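You operate a simulated robot arm through the tools that you are given. There is no shell and no other tool. Be economical: measure what you need, move in short steps, check, and stop when the job is done.

You run a simulated robot arm. Do the job below in one go: nothing can be reset, and whatever is moved stays where it is left.

## Task
File the brown onion in the purple cup and the red potato in the yellow cup.
Fine: cups of the sample wheel; take both from the table; turn the wheel back to its blank field; the rest ends as it began.

Only the result counts: the job must be done as asked and must still hold three seconds after the hand-in. Knocking over, shifting, dropping, spilling or breaking anything else fails it.

## Robot
A 7-joint arm with a two-finger parallel gripper, fixed in place. Base frame: the origin is at the foot of the arm, x ahead of it, y to its left, z up; the work surface is at about z = 0.9. Lengths are in m, angles in rad, forces in N, time in s.
With the tool pointing down near the work surface it reaches from about 0.3 to 0.68 m from the base axis. Its first joint turns from -1.152 to 1.152 rad. Payload 1.57 kg.
Tool frame: the origin (TCP) lies between the finger pads and is the grasp point; the fingertips stand 0.03 m ahead of it; z points along the fingers, y is the line along which they close. Largest opening 0.11 m; finger width 0.024, thickness 0.012; the body of the gripper, 0.048 by 0.112 m, starts 0.078 m behind the TCP.
Orientation is told as [roll, pitch, yaw] about the base's x, y, z axes, in that order, counted from this pose: with the fingers straight down and closing along the base's y, the tool's x points along the base's -x, its y along +y and its z along -z.

## Interface
- The arm moves only by the tool send_rows. Its argument "commands" is a list of rows, each a list of 7 numbers: the closure in counts, from 0 (fully open) to 255 (shut), then the shift along the base's x, y, z in units of 400 mm (1.0 is 400 mm), then the turn, a rotation vector about the base's x, y, z in units of 180 degrees (1.0 is 180 degrees). In form: [[hand, tx, ty, tz, rx, ry, rz], ...]. A call has 1 to 20 rows; each row is the pose to reach, as a shift and turn from the pose commanded when the call began. A call with a number of a shift or a turn outside -1 to 1 is refused whole. A row lasts 0.2 s, in which the tool goes at most 0.05 m and 0.15 rad; a call with a longer step from one row to the next is refused whole, and so is a gripper value outside its range. A pose out of reach is approached as far as the arm can. The call stops where the force on the tool passes 40 N (or 10 N more than at its start, if that is more) or the arm is blocked; 0.2 s more then pass. Each finger travels about 0.108 m/s and halts on what it meets, pressing with about 43 N; the grip force reading is that of the motor and also rises with nothing between the fingers. The clock runs only during rows and for 0.2 s after the last one: add rows that repeat a pose to give the fingers time. The reply holds the time, the measured pose of the TCP, the force on the tool along the base axes, the opening and the grip force, in the units named above and with some noise, with the torque about the TCP (base axes, N m) and any sound that the robot's microphone picked up, and new pictures: "pictures" is both (left out), scene, wrist or none.
- Cameras (640 x 400 px; columns grow to the right, rows downward): "scene" is fixed at [0.1749, -0.4011, 1.4084]; the picture's right is [0.66, -0.75, 0.00], its down [-0.41, -0.36, -0.84] and it looks along [0.63, 0.56, -0.54] (base axes); focal length 248 px, centre (320, 200). "wrist" rides on the gripper at [0.07, 0.016, -0.141] in the tool frame; the picture's right is [-0.23, 0.97, 0.00], its down [-0.86, -0.20, -0.48] and it looks along [-0.47, -0.11, 0.88] (tool axes); focal length 222 px, centre (320, 200). There is no depth. A picture from a camera that has moved, and an enlarged one, comes with that camera's place and axes in the base frame and with its lens.
- close_up(camera, box): a new picture of the part [left, top, right, bottom] of that camera's present view, enlarged. It takes no simulated time.
- finish_job(): hands the job in; it is judged then, once.

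Go step by step. Nothing tells you positions but the pictures and the camera data: compare them with the known pose of the tool, close in by small moves and look again before you grip or let go. The budget is 120 turns and 200 pictures, counting those below and the enlarged ones. Unless the task says otherwise, let go and move clear before handing in, and close with one line.

The tools are called after ">>>" as a command line: name --pt "numbers of a row" for each row, then --argument value for the rest, lists and objects as JSON in quotes. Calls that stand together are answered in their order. send_rows: Moves the arm, as the interface text tells. Its arguments: {"type":"object","properties":{"commands":{"type":"array","items":{"type":"array","items":{"type":"number"}}},"pictures":{"type":"string","enum":["both","scene","wrist","none"]}},"required":["commands"]} The other tools are called the same way: close_up (camera, box) takes an enlarged picture of a part of a camera's view; finish_job () hands the job in.

At the start:

```text
time: 0.0
ee_pos: [0.3595, -0.0292, 1.2893]
tool_rot: [0.002, 0.0, -0.001]
contact_force: [0.9, -0.7, 0.1]
torque: [0.01, 0.0, -0.02]
grip_width: 0.1102
finger_force: 0.1
```

scene: 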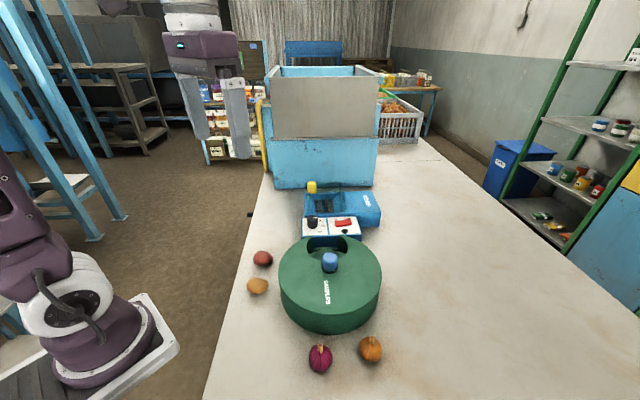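
wrist: 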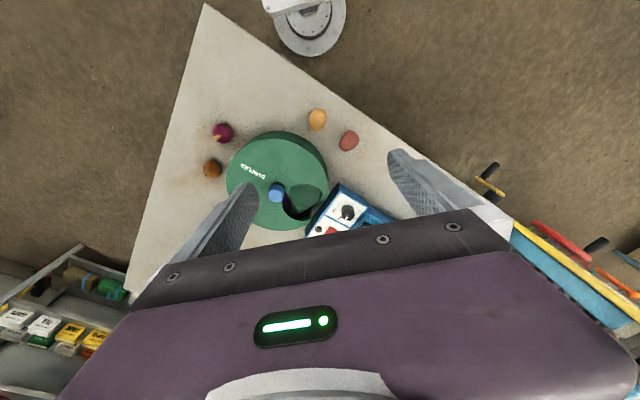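

I see a green covered wheel with a blue knob and an opening, a control box behind it, and four vegetables. I'll enlarge both views first.

>>> close_up --camera "scene" --box '[220, 160, 420, 390]'

>>> close_up --camera "wrist" --box '[180, 90, 420, 250]'

```text
1.74 times, centred on (320, 275) of scene
camera zoom: at [0.1749, -0.4011, 1.4084], right [0.66, -0.75, 0.0], down [-0.41, -0.36, -0.84], along [0.63, 0.56, -0.54], focal length 432 px, centre (320, 70)
```

zoom: 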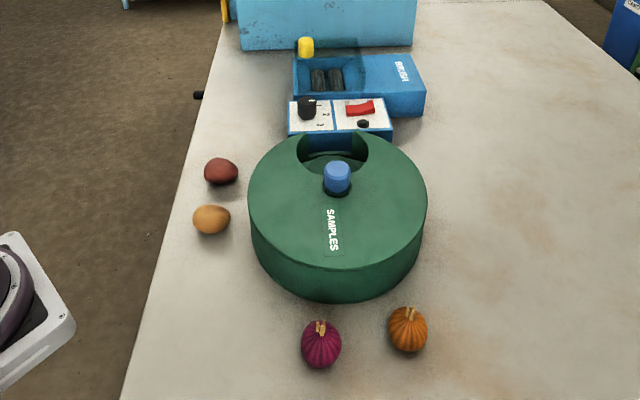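

```text
2.50 times, centred on (300, 170) of wrist
camera zoom: at [0.29, -0.0112, 1.431], right [0.23, 0.97, 0.0], down [0.86, -0.2, 0.48], along [0.47, -0.11, -0.88], focal length 555 px, centre (370, 275)
```

zoom: 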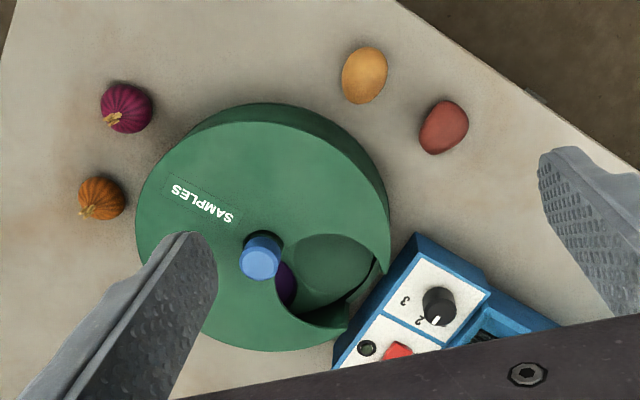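

The knob triangulates to about (0.484, -0.154, 1.00), with the window toward +x+y. I'll move above the knob and look.

>>> send_rows --pt "0 0.052 -0.052 -0.075 0 0 0" --pt "0 0.104 -0.104 -0.15 0 0 0" --pt "0 0.156 -0.156 -0.225 0 0 0" --pt "0 0.208 -0.208 -0.3 0 0 0" --pt "0 0.26 -0.26 -0.375 0 0 0" --pt "0 0.311 -0.312 -0.44 0 0 0" --pt "0 0.311 -0.312 -0.44 0 0 0"

```text
time: 1.6
ee_pos: [0.4848, -0.1543, 1.1125]
tool_rot: [0.0, 0.001, -0.001]
contact_force: [0.7, -0.2, -0.6]
torque: [0.01, 0.02, 0.0]
grip_width: 0.1101
finger_force: 0.0
camera wrist: at [0.4158, -0.138, 1.2543], right [0.23, 0.97, 0.0], down [0.86, -0.2, 0.48], along [0.47, -0.11, -0.88], focal length 222 px, centre (320, 200)
```

scene: 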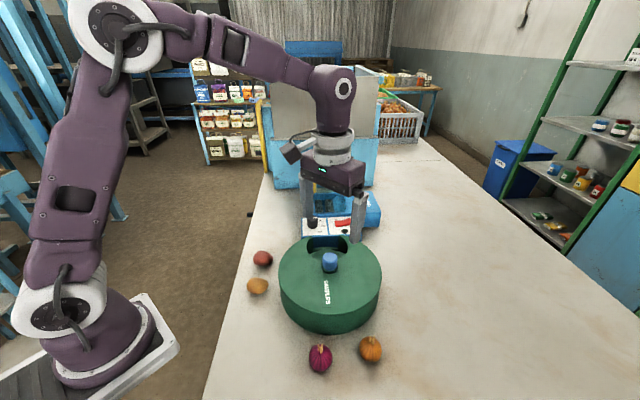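
wrist: 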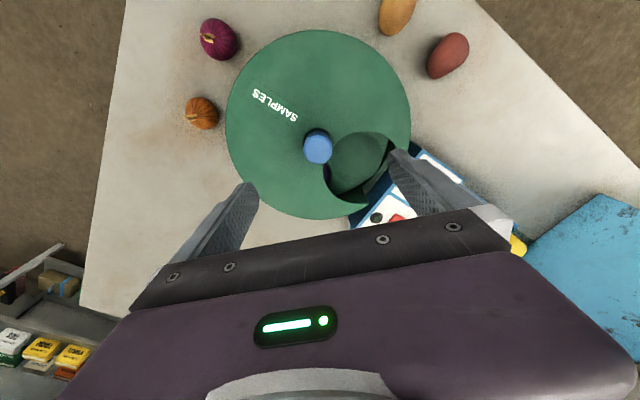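

Knob is right beneath (≈0.4845, -0.156). I'll descend around it with the fingers open, then look.

>>> send_rows --pt "0 0 -0.004 -0.1 0 0 0" --pt "0 0 -0.004 -0.19 0 0 0" --pt "0 0 -0.004 -0.25 0 0 0" --pt "0 0 -0.004 -0.25 0 0 0"

>>> close_up --camera "scene" --box '[260, 180, 400, 340]'

```text
time: 2.6
ee_pos: [0.4839, -0.1556, 1.014]
tool_rot: [-0.001, -0.001, 0.003]
contact_force: [0.3, -0.3, 0.5]
torque: [0.0, 0.04, -0.01]
grip_width: 0.1101
finger_force: 0.1
camera wrist: at [0.4145, -0.1377, 1.1561], right [0.23, 0.97, 0.0], down [0.86, -0.2, 0.48], along [0.47, -0.11, -0.88], focal length 222 px, centre (320, 200)
```

scene: 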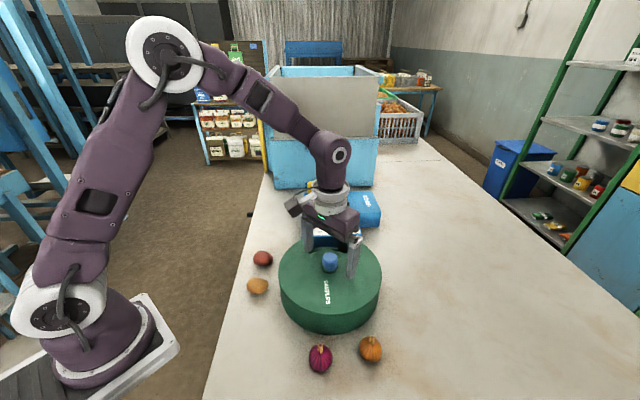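
wrist: 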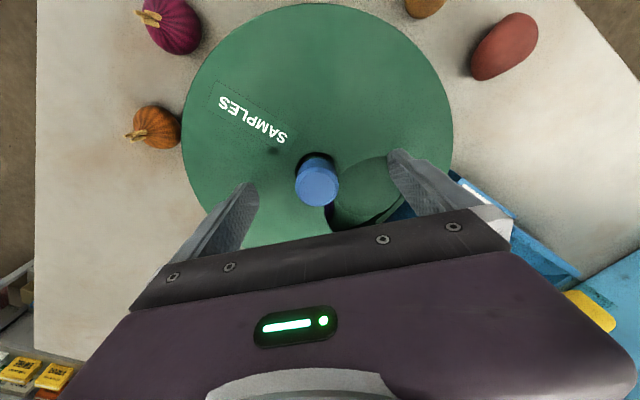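

```text
2.50 times, centred on (330, 260) of scene
camera zoom: at [0.1749, -0.4011, 1.4084], right [0.66, -0.75, 0.0], down [-0.41, -0.36, -0.84], along [0.63, 0.56, -0.54], focal length 621 px, centre (295, 50)
```

zoom: 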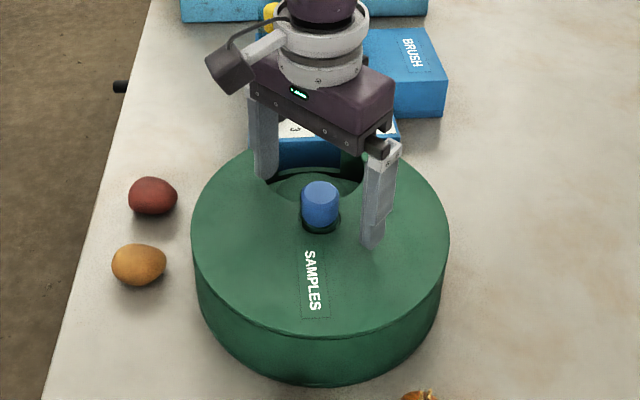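

Fingers straddle the knob with clearance. I'll lower 8 mm and close on it.

>>> send_rows --pt "0 0 0 -0.02 0 0 0" --pt "255 0 0 -0.02 0 0 0" --pt "255 0 0 -0.02 0 0 0" --pt "255 0 0 -0.02 0 0 0" --pt "255 0 0 -0.02 0 0 0"

```text
time: 3.8
ee_pos: [0.4846, -0.1571, 1.0062]
tool_rot: [-0.003, 0.001, -0.001]
contact_force: [2.1, -27.9, -8.9]
torque: [-0.1, -0.51, -0.05]
grip_width: 0.0337
finger_force: 41.3
camera wrist: at [0.4145, -0.1399, 1.1481], right [0.23, 0.97, 0.0], down [0.85, -0.2, 0.48], along [0.47, -0.11, -0.88], focal length 222 px, centre (320, 200)
```

scene: 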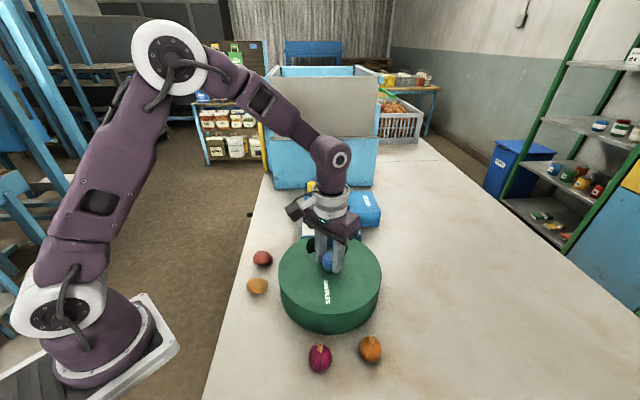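
wrist: 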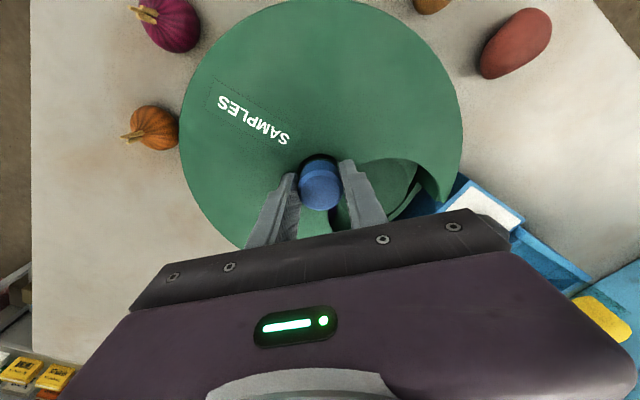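

The lateral force shows I'm a few mm off in y; I'll shift slightly to relieve it.

>>> send_rows --pt "255 0 -0.005 0 0 0 0" --pt "255 0 -0.005 0 0 0 0" --pictures "none"

```text
time: 4.4
ee_pos: [0.4848, -0.157, 1.0079]
tool_rot: [0.001, 0.0, -0.001]
contact_force: [6.1, -25.0, -4.7]
torque: [-0.05, 0.17, -0.04]
grip_width: 0.0337
finger_force: 41.4
```

>>> send_rows --pt "255 0 -0.01 0 0 0 0" --pt "255 0 -0.01 0 0 0 0" --pictures "none"

```text
time: 5.0
ee_pos: [0.4842, -0.1571, 1.0075]
tool_rot: [0.004, 0.001, 0.003]
contact_force: [2.5, 14.1, 24.5]
torque: [-0.23, 0.66, 0.05]
grip_width: 0.0336
finger_force: 41.2
```

Nearly centred now. I'll back off 1 mm and turn counter-clockwise, toward where the purple edge showed.

>>> send_rows --pt "255 0 0.003 0 0 0 0" --pt "255 0 0.003 0 0 0 0.045" --pt "255 0 0.003 0 0 0 0.09" --pt "255 0 0.003 0 0 0 0.135" --pt "255 0 0.003 0 0 0 0.18" --pt "255 0 0.003 0 0 0 0.18"

>>> close_up --camera "scene" --box '[260, 180, 400, 340]'

```text
time: 6.4
ee_pos: [0.4854, -0.1578, 1.0058]
tool_rot: [-0.001, -0.001, 0.568]
contact_force: [9.5, 21.1, 24.4]
torque: [1.31, -0.29, 0.01]
grip_width: 0.0336
finger_force: 41.6
camera wrist: at [0.4167, -0.1815, 1.1477], right [-0.33, 0.94, 0.0], down [0.83, 0.29, 0.48], along [0.45, 0.16, -0.88], focal length 222 px, centre (320, 200)
```

scene: 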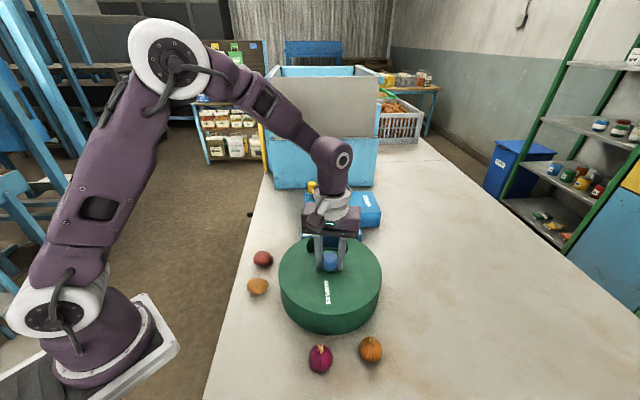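
wrist: 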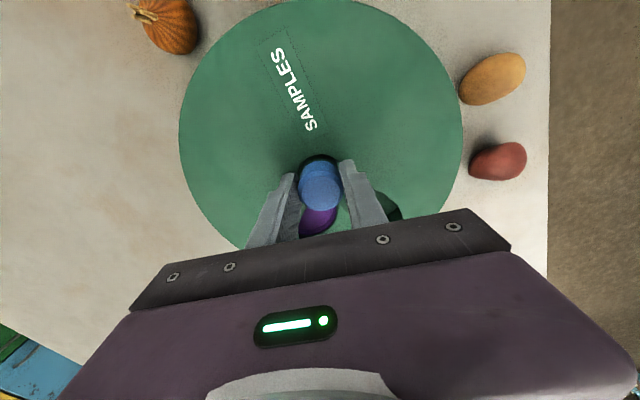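

```text
2.50 times, centred on (330, 260) of scene
camera zoom: at [0.1748, -0.4004, 1.4086], right [0.66, -0.75, 0.0], down [-0.41, -0.36, -0.84], along [0.63, 0.56, -0.54], focal length 621 px, centre (295, 50)
```

zoom: 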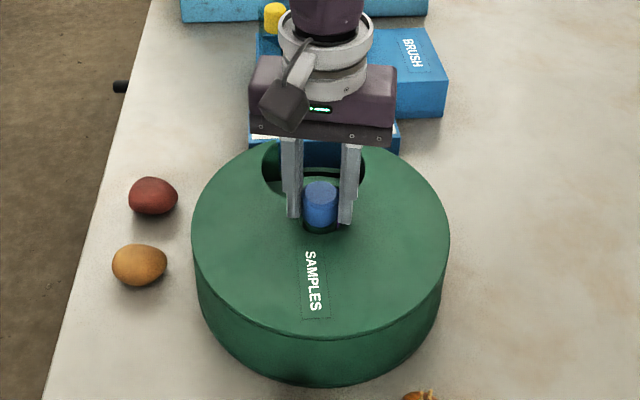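

The wheel turns with the knob and purple is entering. I'll continue with a slight centring correction.

>>> send_rows --pt "255 0.001 0.003 0.003 0 0 0.0" --pt "255 0.001 0.003 0.003 0 0 0.045" --pt "255 0.001 0.003 0.003 0 0 0.09" --pt "255 0.001 0.003 0.003 0 0 0.135" --pt "255 0.001 0.003 0.003 0 0 0.18" --pt "255 0.001 0.003 0.003 0 0 0.18"

>>> close_up --camera "scene" --box '[260, 180, 400, 340]'

```text
time: 7.8
ee_pos: [0.4855, -0.1585, 1.0063]
tool_rot: [0.0, 0.002, 1.133]
contact_force: [20.6, -6.5, -21.7]
torque: [-0.29, 0.38, -0.01]
grip_width: 0.0336
finger_force: 41.3
camera wrist: at [0.4409, -0.2144, 1.1479], right [-0.79, 0.62, 0.0], down [0.54, 0.69, 0.48], along [0.3, 0.38, -0.88], focal length 222 px, centre (320, 200)
```

scene: 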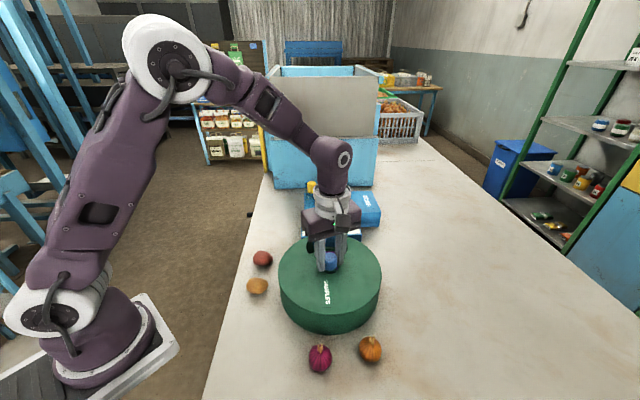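
wrist: 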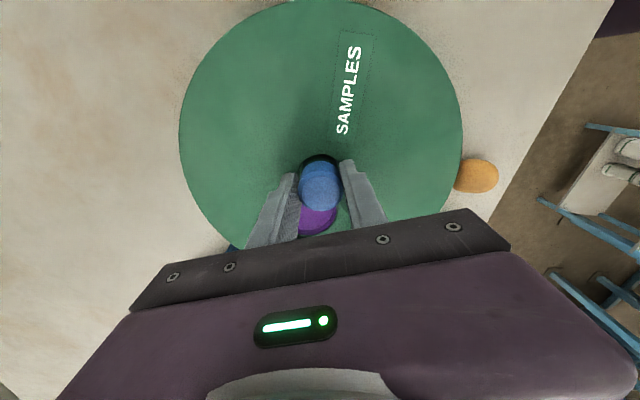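

```text
2.50 times, centred on (330, 260) of scene
camera zoom: at [0.1757, -0.4014, 1.4082], right [0.66, -0.75, 0.0], down [-0.41, -0.36, -0.84], along [0.63, 0.56, -0.54], focal length 621 px, centre (295, 50)
```

zoom: 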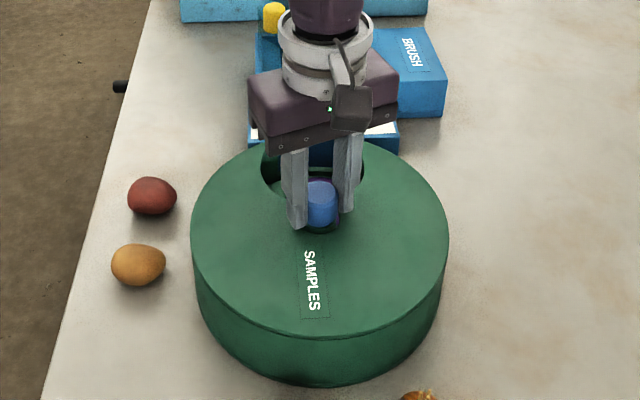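

I can't see the window well while gripping, so I'll release, rise and check.

>>> send_rows --pt "0 0 0 0 0 0 0" --pt "0 0 0 0 0 0 0" --pt "0 0 0 0.1 0 0 0" --pt "0 0 0 0.22 0 0 0" --pt "0 -0.06 -0.1 0.3 0 0 0" --pt "0 -0.1 -0.15 0.3 0 0 0"

>>> close_up --camera "scene" --box '[260, 180, 400, 340]'

```text
refused: row 5 steps farther than a row can; nothing moved
```

```text
2.50 times, centred on (330, 260) of scene
camera zoom: at [0.1757, -0.4014, 1.4082], right [0.66, -0.75, 0.0], down [-0.41, -0.36, -0.84], along [0.63, 0.56, -0.54], focal length 621 px, centre (295, 50)
```

zoom: 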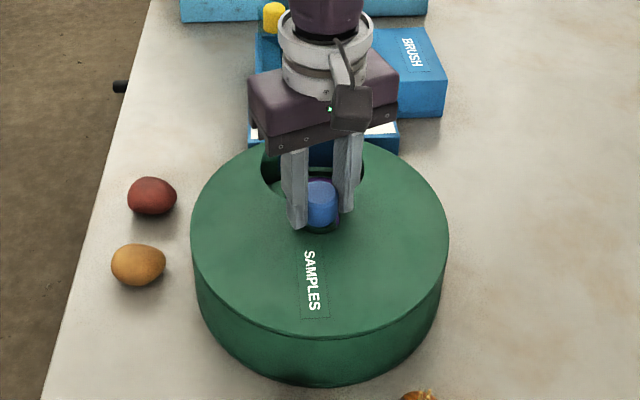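

That was refused for one step being too long, so I'll split it.

>>> send_rows --pt "0 0 0 0 0 0 0" --pt "0 0 0 0 0 0 0" --pt "0 0 0 0 0 0 0" --pt "0 0 0 0.1 0 0 0" --pt "0 0 0 0.2 0 0 0" --pt "0 -0.04 -0.07 0.25 0 0 0" --pt "0 -0.08 -0.14 0.25 0 0 0" --pt "0 -0.08 -0.14 0.25 0 0 0"

>>> close_up --camera "scene" --box '[260, 180, 400, 340]'

```text
time: 9.6
ee_pos: [0.4517, -0.2144, 1.1074]
tool_rot: [-0.001, 0.0, 1.129]
contact_force: [-0.6, 0.1, -0.1]
torque: [0.05, -0.02, -0.04]
grip_width: 0.1098
finger_force: 0.1
camera wrist: at [0.4073, -0.2697, 1.2492], right [-0.78, 0.62, 0.0], down [0.54, 0.69, 0.48], along [0.3, 0.38, -0.88], focal length 222 px, centre (320, 200)
```

scene: 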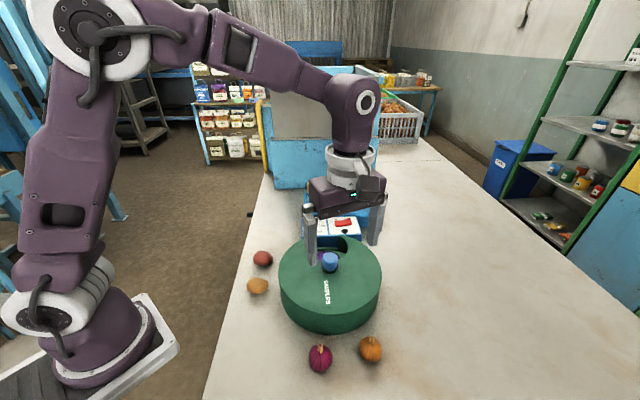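
wrist: 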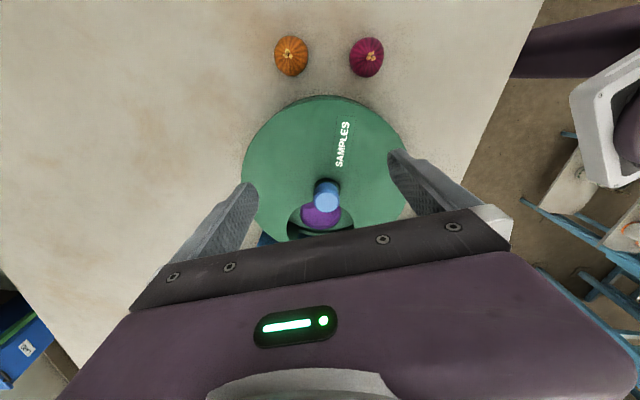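

```text
2.50 times, centred on (330, 260) of scene
camera zoom: at [0.1748, -0.4011, 1.4084], right [0.66, -0.75, 0.0], down [-0.41, -0.36, -0.84], along [0.63, 0.56, -0.54], focal length 621 px, centre (295, 50)
```

zoom: 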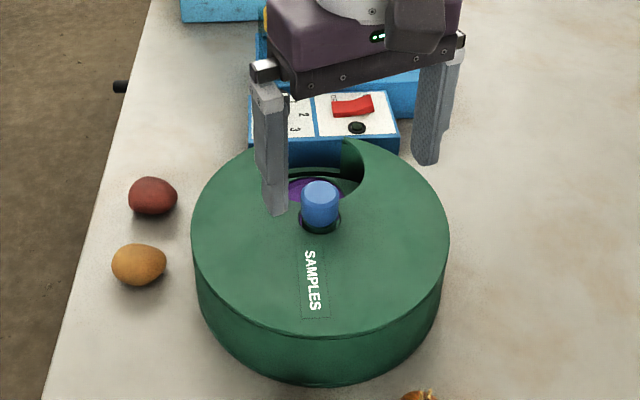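

I need the window higher in the wrist view, so I'll move the tool past it and up a bit.

>>> send_rows --pt "0 0.04 0.07 0.05 0 0 0" --pt "0 0.08 0.14 0.1 0 0 0" --pt "0 0.12 0.21 0.13 0 0 0" --pt "0 0.16 0.28 0.14 0 0 0" --pt "0 0.16 0.28 0.14 0 0 0" --pictures "wrist"

>>> close_up --camera "wrist" --box '[220, 40, 420, 240]'

```text
time: 10.8
ee_pos: [0.5163, -0.1013, 1.1613]
tool_rot: [0.002, -0.001, 1.131]
contact_force: [0.9, -0.1, -0.1]
torque: [0.01, -0.01, 0.01]
grip_width: 0.1099
finger_force: 0.0
camera wrist: at [0.4717, -0.1572, 1.3035], right [-0.78, 0.62, 0.0], down [0.54, 0.69, 0.48], along [0.3, 0.38, -0.88], focal length 222 px, centre (320, 200)
```

wrist: 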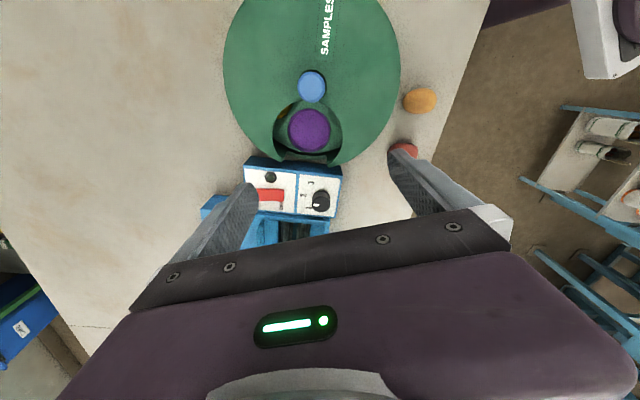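

```text
2.00 times, centred on (320, 140) of wrist
camera zoom: at [0.4717, -0.1572, 1.3035], right [-0.78, 0.62, 0.0], down [0.54, 0.69, 0.48], along [0.3, 0.38, -0.88], focal length 444 px, centre (320, 320)
```

zoom: 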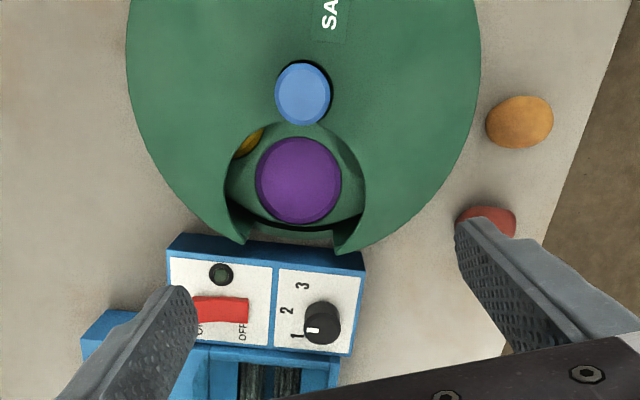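

The purple cup is well centred in the window and the yellow one lies just clockwise of it. The brown onion triangulates to (0.417, -0.310), so I'll go above it keeping this yaw, which is tangential to the wheel.

>>> send_rows --pt "80 -0.045 -0.095 -0.02 0 0 0" --pt "80 -0.09 -0.19 -0.05 0 0 0" --pt "80 -0.135 -0.285 -0.08 0 0 0" --pt "80 -0.18 -0.38 -0.12 0 0 0" --pt "80 -0.215 -0.455 -0.18 0 0 0" --pt "80 -0.2475 -0.5225 -0.25 0 0 0" --pt "80 -0.2475 -0.5225 -0.25 0 0 0"

>>> close_up --camera "scene" --box '[280, 230, 440, 390]'

```text
time: 12.4
ee_pos: [0.4184, -0.3138, 1.0611]
tool_rot: [-0.001, -0.001, 1.132]
contact_force: [0.1, 0.2, 0.9]
torque: [-0.01, 0.01, -0.03]
grip_width: 0.0756
finger_force: 0.1
camera wrist: at [0.3736, -0.3683, 1.2028], right [-0.79, 0.62, 0.0], down [0.54, 0.69, 0.48], along [0.3, 0.38, -0.88], focal length 222 px, centre (320, 200)
```

scene: 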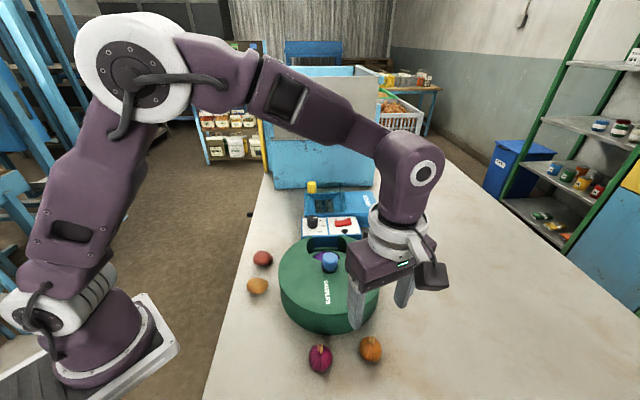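
wrist: 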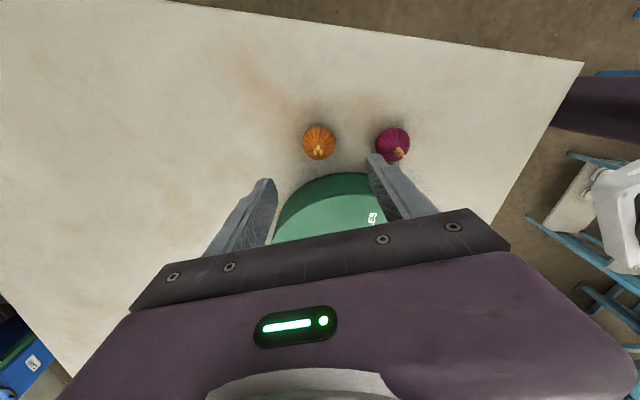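

```text
2.50 times, centred on (360, 310) of scene
camera zoom: at [0.1748, -0.4011, 1.4084], right [0.66, -0.75, 0.0], down [-0.41, -0.36, -0.84], along [0.63, 0.56, -0.54], focal length 621 px, centre (220, -75)
```

zoom: 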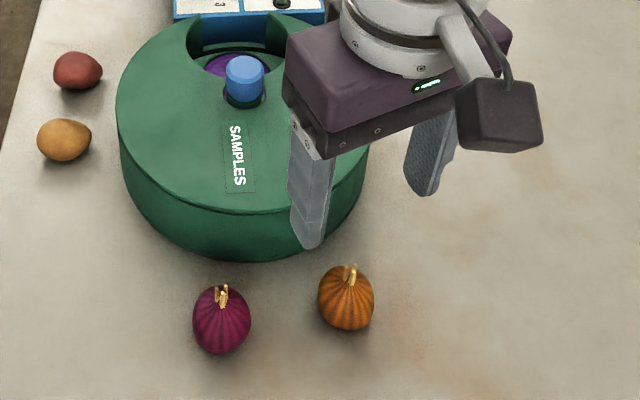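

Onion refined to (0.420, -0.312). Descending around it, then checking before closing.

>>> send_rows --pt "80 0.003 0.004 -0.1 0 0 0" --pt "80 0.003 0.004 -0.2 0 0 0" --pt "80 0.003 0.004 -0.27 0 0 0" --pt "80 0.003 0.004 -0.308 0 0 0" --pt "80 0.003 0.004 -0.308 0 0 0" --pictures "wrist"

>>> close_up --camera "scene" --box '[280, 230, 440, 390]'

```text
time: 13.6
ee_pos: [0.4201, -0.3089, 0.9378]
tool_rot: [-0.001, 0.001, 1.132]
contact_force: [0.1, 0.4, -0.1]
torque: [0.03, -0.04, 0.03]
grip_width: 0.0756
finger_force: 0.1
camera wrist: at [0.3755, -0.3645, 1.0802], right [-0.79, 0.62, 0.0], down [0.54, 0.69, 0.48], along [0.3, 0.38, -0.88], focal length 222 px, centre (320, 200)
```

wrist: 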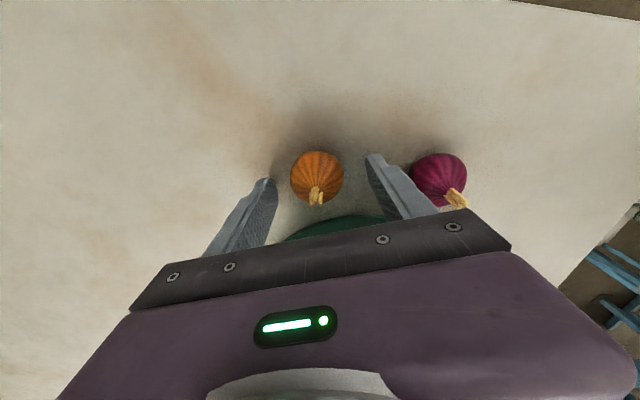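

```text
2.50 times, centred on (360, 310) of scene
camera zoom: at [0.1749, -0.4011, 1.4084], right [0.66, -0.75, 0.0], down [-0.41, -0.36, -0.84], along [0.63, 0.56, -0.54], focal length 621 px, centre (220, -75)
```

zoom: 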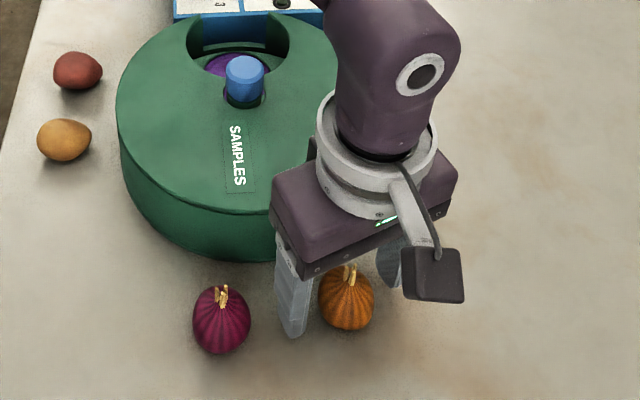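

The onion is between the fingers, about 4 mm off along -y. I'll adjust, close and lift.

>>> send_rows --pt "80 -0.004 -0.011 -0.004 0 0 0" --pt "160 -0.004 -0.011 -0.004 0 0 0" --pt "255 -0.004 -0.011 -0.004 0 0 0" --pt "255 -0.004 -0.011 -0.004 0 0 0" --pt "255 -0.004 -0.011 -0.004 0 0 0" --pictures "wrist"

```text
time: 14.8
ee_pos: [0.4172, -0.3124, 0.9372]
tool_rot: [0.001, 0.0, 1.131]
contact_force: [0.8, -1.0, 1.1]
torque: [-0.01, 0.0, 0.04]
grip_width: 0.0421
finger_force: 42.9
camera wrist: at [0.3734, -0.3686, 1.0792], right [-0.78, 0.62, 0.0], down [0.54, 0.69, 0.48], along [0.3, 0.38, -0.88], focal length 222 px, centre (320, 200)
```

wrist: 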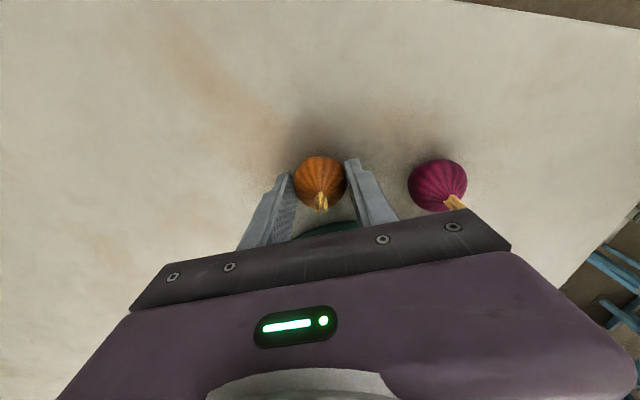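

Gripped at 42 mm width. I'll lift, carry over the wheel to above the purple cup and turn to align with the window.

>>> send_rows --pt "255 0 0 0.1 0 0 0" --pt "255 0 0 0.2 0 0 0" --pt "255 0 0 0.3 0 0 0" --pt "255 0 0 0.4 0 0 0" --pt "255 0.05 0.085 0.42 0 0 -0.03" --pt "255 0.1 0.17 0.42 0 0 -0.06" --pt "255 0.15 0.255 0.42 0 0 -0.08" --pt "255 0.2 0.34 0.42 0 0 -0.1" --pt "255 0.25 0.425 0.42 0 0 -0.111" --pt "255 0.289 0.509 0.42 0 0 -0.111" --pt "255 0.289 0.509 0.42 0 0 -0.111"

>>> close_up --camera "scene" --box '[260, 180, 400, 340]'

```text
time: 17.2
ee_pos: [0.5336, -0.1113, 1.1057]
tool_rot: [0.001, 0.001, 0.782]
contact_force: [0.7, 0.4, -0.2]
torque: [0.0, -0.02, 0.0]
grip_width: 0.0
finger_force: 21.1
camera wrist: at [0.472, -0.1486, 1.2473], right [-0.53, 0.85, 0.0], down [0.75, 0.46, 0.48], along [0.41, 0.25, -0.88], focal length 222 px, centre (320, 200)
```

scene: 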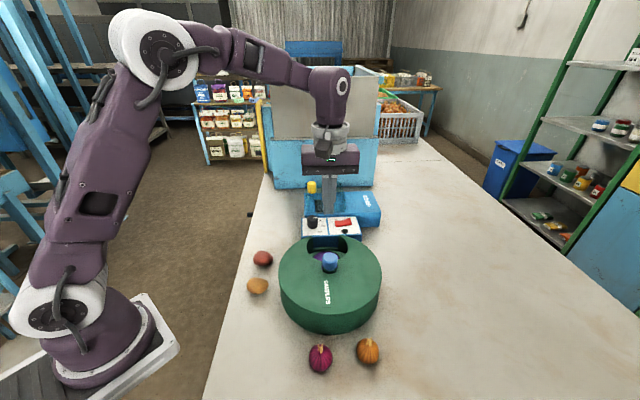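
wrist: 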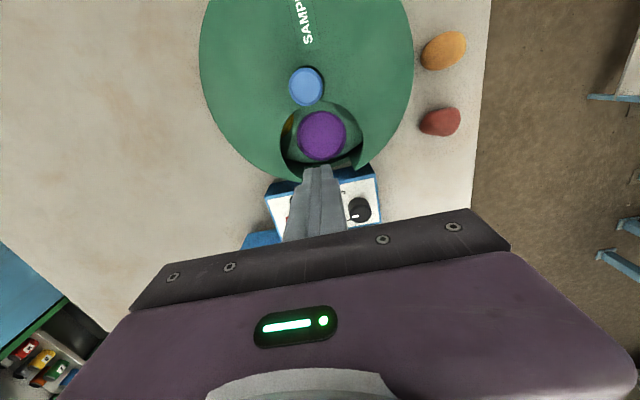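

```text
2.50 times, centred on (330, 260) of scene
camera zoom: at [0.1749, -0.4011, 1.4084], right [0.66, -0.75, 0.0], down [-0.41, -0.36, -0.84], along [0.63, 0.56, -0.54], focal length 621 px, centre (295, 50)
```

zoom: 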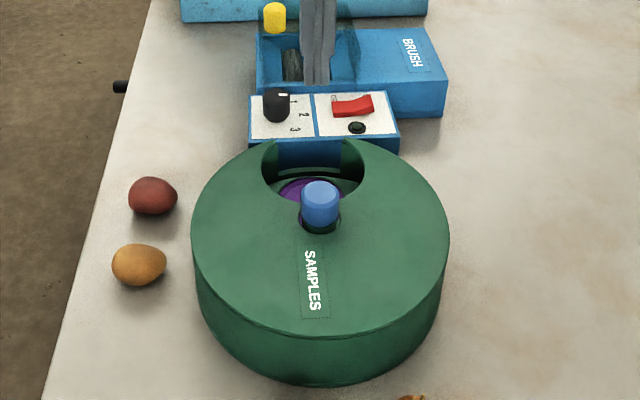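

The onion slipped out early in the lift and still stands on the table, so I gripped too high. I'll go back above it to look again.

>>> send_rows --pt "80 -0.039 -0.084 0 0 0 0.02" --pt "80 -0.09 -0.17 0 0 0 0.04" --pt "80 -0.14 -0.255 0 0 0 0.06" --pt "80 -0.19 -0.34 0 0 0 0.08" --pt "80 -0.24 -0.425 -0.02 0 0 0.1" --pt "80 -0.29 -0.509 -0.06 0 0 0.111" --pt "80 -0.29 -0.509 -0.14 0 0 0.111" --pt "80 -0.29 -0.509 -0.2 0 0 0.111" --pt "80 -0.29 -0.509 -0.2 0 0 0.111" --pictures "none"

>>> close_up --camera "scene" --box '[280, 230, 440, 390]'

>>> close_up --camera "wrist" --box '[220, 70, 460, 240]'

```text
time: 19.2
ee_pos: [0.4154, -0.3129, 1.0238]
tool_rot: [-0.001, 0.0, 1.131]
contact_force: [-0.1, -0.8, -0.8]
torque: [0.02, 0.0, 0.01]
grip_width: 0.0757
finger_force: 0.0
```

```text
2.50 times, centred on (360, 310) of scene
camera zoom: at [0.1749, -0.4011, 1.4084], right [0.66, -0.75, 0.0], down [-0.41, -0.36, -0.84], along [0.63, 0.56, -0.54], focal length 621 px, centre (220, -75)
```

zoom: 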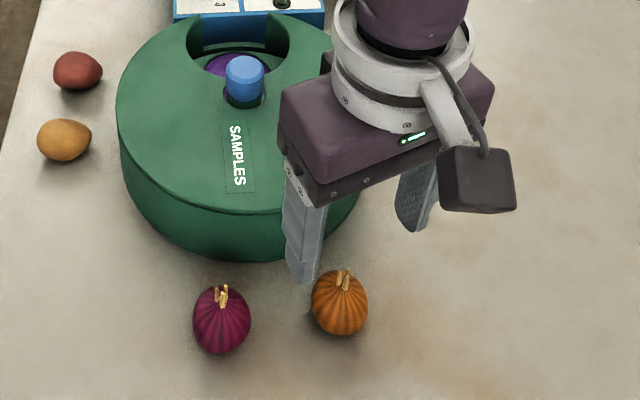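

```text
2.35 times, centred on (340, 155) of wrist
camera zoom: at [0.3711, -0.369, 1.1657], right [-0.79, 0.62, 0.0], down [0.54, 0.69, 0.48], along [0.3, 0.38, -0.88], focal length 523 px, centre (273, 306)
```

zoom: 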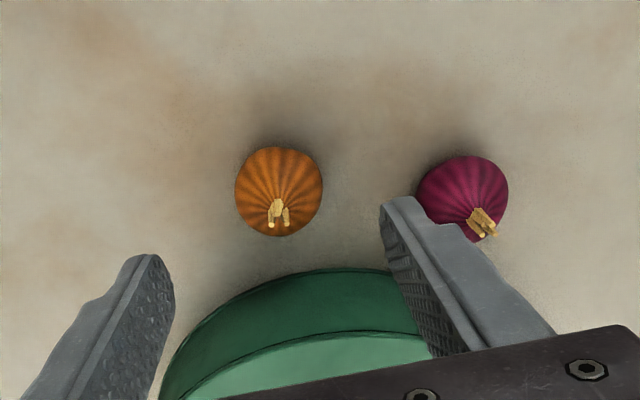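

The onion now stands at about (0.412, -0.3105). I'll go deeper with the tips just above the table, re-centre and grip again.

>>> send_rows --pt "80 -0.008 0.005 -0.1 0 0 0" --pt "80 -0.008 0.005 -0.18 0 0 0" --pt "80 -0.008 0.005 -0.215 0 0 0" --pt "80 -0.008 0.005 -0.228 0 0 0" --pt "80 -0.008 0.005 -0.228 0 0 0" --pictures "none"

>>> close_up --camera "wrist" --box '[220, 100, 460, 250]'

>>> close_up --camera "scene" --box '[320, 300, 400, 370]'

```text
time: 20.4
ee_pos: [0.4139, -0.3118, 0.9343]
tool_rot: [-0.001, 0.0, 1.13]
contact_force: [-0.5, -0.8, -0.6]
torque: [0.01, -0.03, 0.01]
grip_width: 0.0754
finger_force: 0.0
```

```text
2.67 times, centred on (340, 175) of wrist
camera zoom: at [0.3688, -0.3673, 1.0766], right [-0.79, 0.62, 0.0], down [0.54, 0.69, 0.48], along [0.3, 0.38, -0.88], focal length 592 px, centre (267, 267)
```

zoom: 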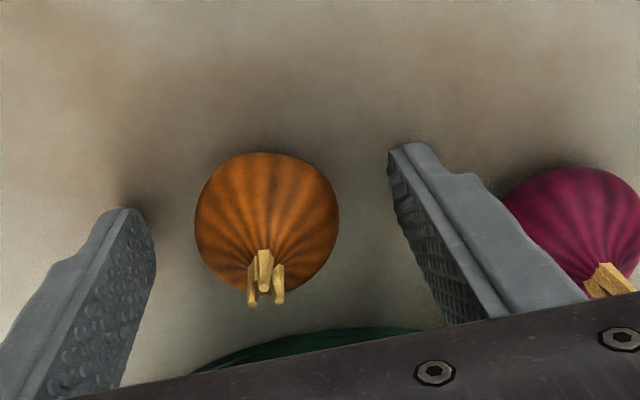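

```text
5.71 times, centred on (360, 335) of scene
camera zoom: at [0.1749, -0.4011, 1.4084], right [0.66, -0.75, 0.0], down [-0.41, -0.36, -0.84], along [0.63, 0.56, -0.54], focal length 1419 px, centre (91, -571)
```

zoom: 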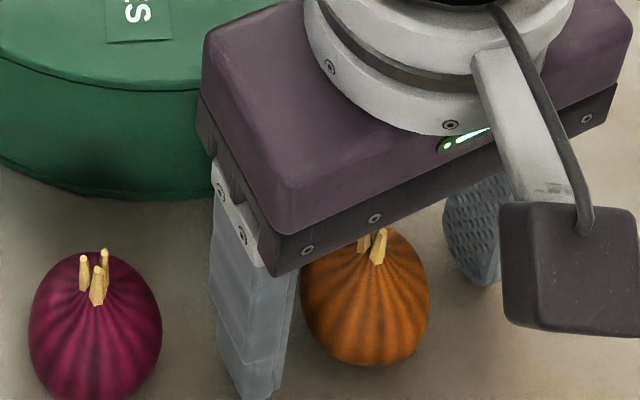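

Centred now. I'll go 1.5 mm lower, grip longer and lift slowly.

>>> send_rows --pt "80 0 0 -0.004 0 0 0" --pt "255 0 0 -0.004 0 0 0" --pt "255 0 0 -0.004 0 0 0" --pt "255 0 0 -0.004 0 0 0" --pt "255 0 0 -0.004 0 0 0" --pt "255 0 0 0.01 0 0 0" --pt "255 0 0 0.025 0 0 0" --pt "255 0 0 0.04 0 0 0" --pt "255 0 0 0.055 0 0 0" --pictures "wrist"

>>> close_up --camera "scene" --box '[320, 300, 400, 370]'

```text
time: 22.4
ee_pos: [0.4136, -0.3129, 0.9559]
tool_rot: [0.002, 0.0, 1.131]
contact_force: [0.0, -0.3, -1.0]
torque: [0.03, -0.02, 0.0]
grip_width: 0.0419
finger_force: 43.3
camera wrist: at [0.3694, -0.3678, 1.0984], right [-0.78, 0.62, 0.0], down [0.54, 0.69, 0.48], along [0.3, 0.38, -0.88], focal length 222 px, centre (320, 200)
```

wrist: 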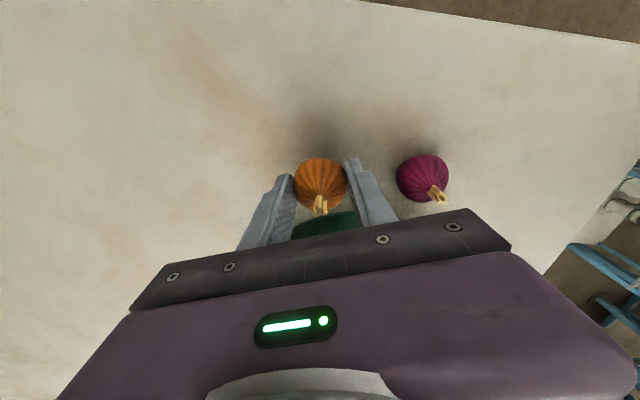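

```text
5.71 times, centred on (360, 335) of scene
camera zoom: at [0.1749, -0.4011, 1.4084], right [0.66, -0.75, 0.0], down [-0.41, -0.36, -0.84], along [0.63, 0.56, -0.54], focal length 1419 px, centre (91, -571)
```

zoom: 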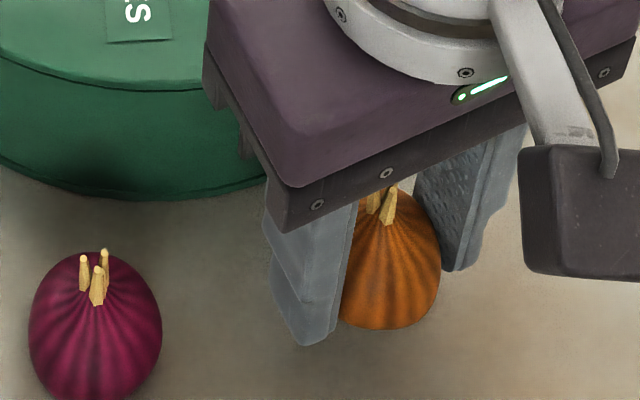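

It's held now. I'll raise slowly and check.

>>> send_rows --pt "255 0 0 0.03 0 0 0" --pt "255 0 0 0.07 0 0 0" --pt "255 0 0 0.11 0 0 0" --pt "255 0 0 0.15 0 0 0" --pt "255 0 0 0.19 0 0 0" --pt "255 0 0 0.23 0 0 0" --pt "255 0 0 0.27 0 0 0" --pt "255 0 0 0.31 0 0 0" --pt "255 0 0 0.35 0 0 0" --pt "255 0 0 0.37 0 0 0" --pictures "wrist"

```text
time: 24.6
ee_pos: [0.4143, -0.3129, 1.1052]
tool_rot: [0.001, 0.0, 1.131]
contact_force: [0.0, -0.2, -0.7]
torque: [-0.01, -0.01, -0.02]
grip_width: 0.0419
finger_force: 42.9
camera wrist: at [0.3697, -0.3675, 1.2469], right [-0.78, 0.62, 0.0], down [0.54, 0.69, 0.48], along [0.3, 0.38, -0.88], focal length 222 px, centre (320, 200)
```

wrist: 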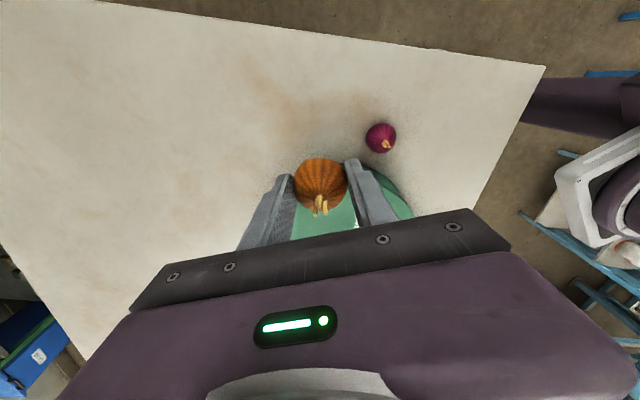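

Held firmly. Carrying it over the wheel smoothly.

>>> send_rows --pt "255 0.015 0.025 0 0 0 -0.008" --pt "255 0.04 0.07 0 0 0 -0.018" --pt "255 0.065 0.115 0 0 0 -0.028" --pt "255 0.09 0.16 0 0 0 -0.038" --pt "255 0.115 0.205 0 0 0 -0.048" --pt "255 0.14 0.25 0 0 0 -0.058" --pt "255 0.165 0.295 0 0 0 -0.068" --pt "255 0.19 0.34 0 0 0 -0.078" --pt "255 0.215 0.385 0 0 0 -0.088" --pt "255 0.24 0.43 0 0 0 -0.098" --pt "255 0.265 0.47 0 0 0 -0.106" --pt "255 0.285 0.5 0 0 0 -0.111" --pt "255 0.29 0.5075 0 0 0 -0.111" --pt "255 0.29 0.5075 0 0 0 -0.111"

>>> close_up --camera "scene" --box '[270, 170, 390, 290]'

```text
time: 27.6
ee_pos: [0.5301, -0.1085, 1.1058]
tool_rot: [0.0, 0.0, 0.784]
contact_force: [0.4, 0.4, 0.2]
torque: [0.03, 0.0, 0.0]
grip_width: 0.0417
finger_force: 42.9
camera wrist: at [0.4689, -0.1449, 1.247], right [-0.53, 0.85, 0.0], down [0.75, 0.46, 0.48], along [0.41, 0.25, -0.88], focal length 222 px, centre (320, 200)
```

scene: 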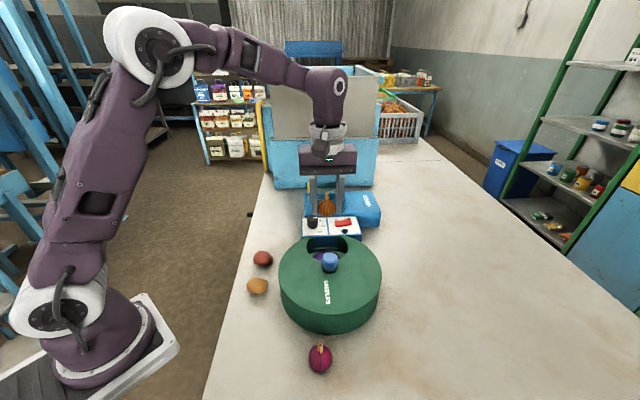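
wrist: 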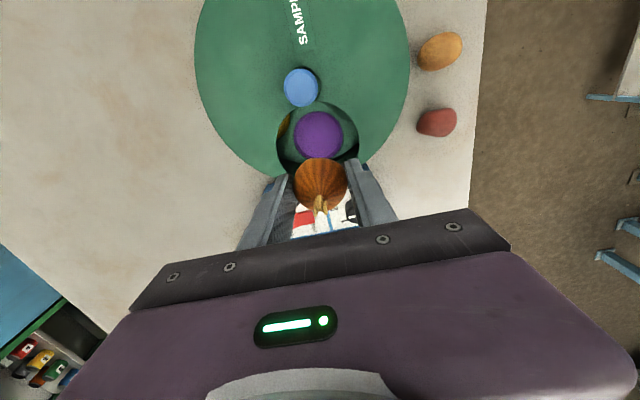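

```text
3.33 times, centred on (330, 230) of scene
camera zoom: at [0.1749, -0.4011, 1.4084], right [0.66, -0.75, 0.0], down [-0.41, -0.36, -0.84], along [0.63, 0.56, -0.54], focal length 828 px, centre (287, 100)
```

zoom: 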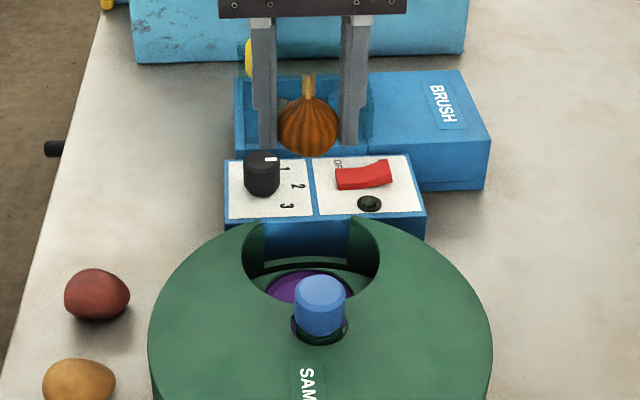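

Onion hangs centred above the purple cup. Lowering it into the window gradually.

>>> send_rows --pt "255 0 -0.004 -0.05 0 0 0" --pt "255 0 -0.004 -0.1 0 0 0" --pt "255 0 -0.004 -0.15 0 0 0" --pt "255 0 -0.004 -0.2 0 0 0" --pt "255 0 -0.004 -0.24 0 0 0" --pt "255 0 -0.004 -0.27 0 0 0" --pt "255 0 -0.004 -0.285 0 0 0" --pt "255 0 -0.004 -0.285 0 0 0"

>>> close_up --camera "scene" --box '[270, 190, 390, 290]'

```text
time: 29.4
ee_pos: [0.5305, -0.1095, 0.9906]
tool_rot: [-0.001, 0.0, 0.782]
contact_force: [-0.1, -0.3, -0.2]
torque: [0.0, 0.01, 0.0]
grip_width: 0.0418
finger_force: 42.4
camera wrist: at [0.469, -0.147, 1.1326], right [-0.53, 0.85, 0.0], down [0.75, 0.46, 0.48], along [0.41, 0.25, -0.88], focal length 222 px, centre (320, 200)
```

scene: 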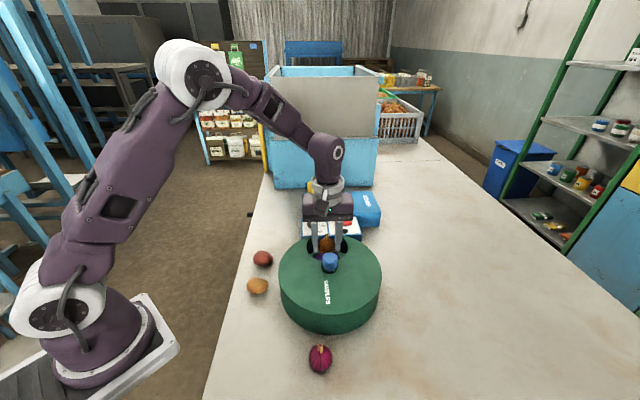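
wrist: 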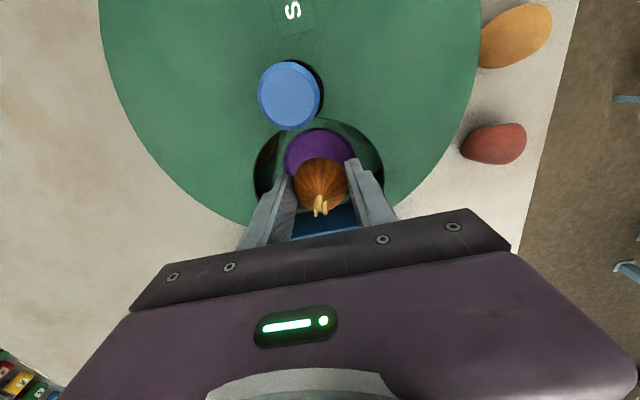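

```text
4.00 times, centred on (330, 240) of scene
camera zoom: at [0.1749, -0.4011, 1.4084], right [0.66, -0.75, 0.0], down [-0.41, -0.36, -0.84], along [0.63, 0.56, -0.54], focal length 993 px, centre (280, 40)
```

zoom: 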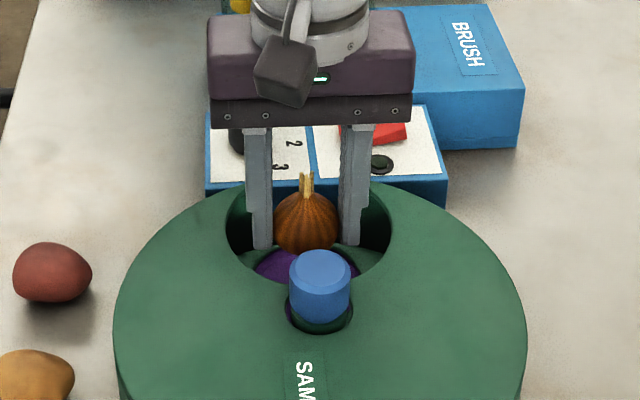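

The onion is nearly over the cup. Shifting 3 mm inward and lowering a bit more.

>>> send_rows --pt "255 -0.007 -0.005 -0.01 0 0 0" --pt "255 -0.007 -0.005 -0.025 0 0 0" --pt "255 -0.007 -0.005 -0.04 0 0 0" --pt "255 -0.007 -0.005 -0.04 0 0 0" --pictures "wrist"

>>> close_up --camera "scene" --box '[270, 190, 390, 290]'

```text
time: 30.4
ee_pos: [0.5261, -0.1122, 0.9743]
tool_rot: [0.0, 0.0, 0.784]
contact_force: [0.1, 0.8, -0.1]
torque: [-0.04, 0.01, 0.04]
grip_width: 0.0418
finger_force: 42.8
camera wrist: at [0.4658, -0.1495, 1.1171], right [-0.53, 0.85, 0.0], down [0.75, 0.46, 0.48], along [0.41, 0.25, -0.88], focal length 222 px, centre (320, 200)
```

wrist: 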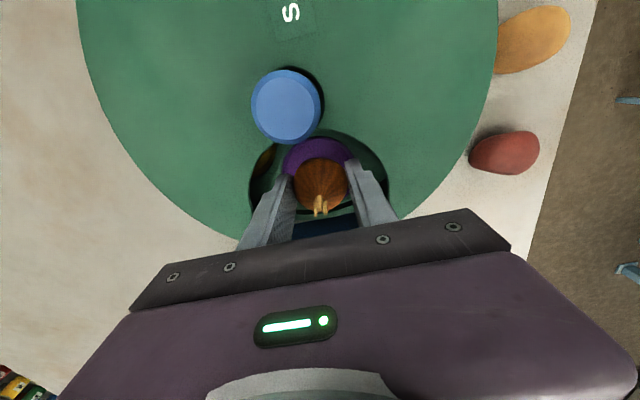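

```text
4.00 times, centred on (330, 240) of scene
camera zoom: at [0.1749, -0.4011, 1.4084], right [0.66, -0.75, 0.0], down [-0.41, -0.36, -0.84], along [0.63, 0.56, -0.54], focal length 993 px, centre (280, 40)
```

zoom: 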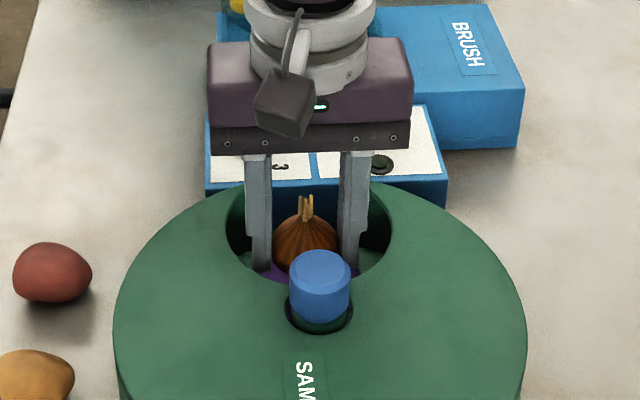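

No contact yet; lowering further in small steps.

>>> send_rows --pt "255 0 0 -0.008 0 0 0" --pt "255 0 0 -0.015 0 0 0" --pt "255 0 0 -0.015 0 0 0" --pictures "none"

```text
time: 31.2
ee_pos: [0.5264, -0.1125, 0.9686]
tool_rot: [0.001, 0.0, 0.782]
contact_force: [0.3, -0.1, -0.8]
torque: [-0.01, -0.01, -0.02]
grip_width: 0.0419
finger_force: 42.5
```

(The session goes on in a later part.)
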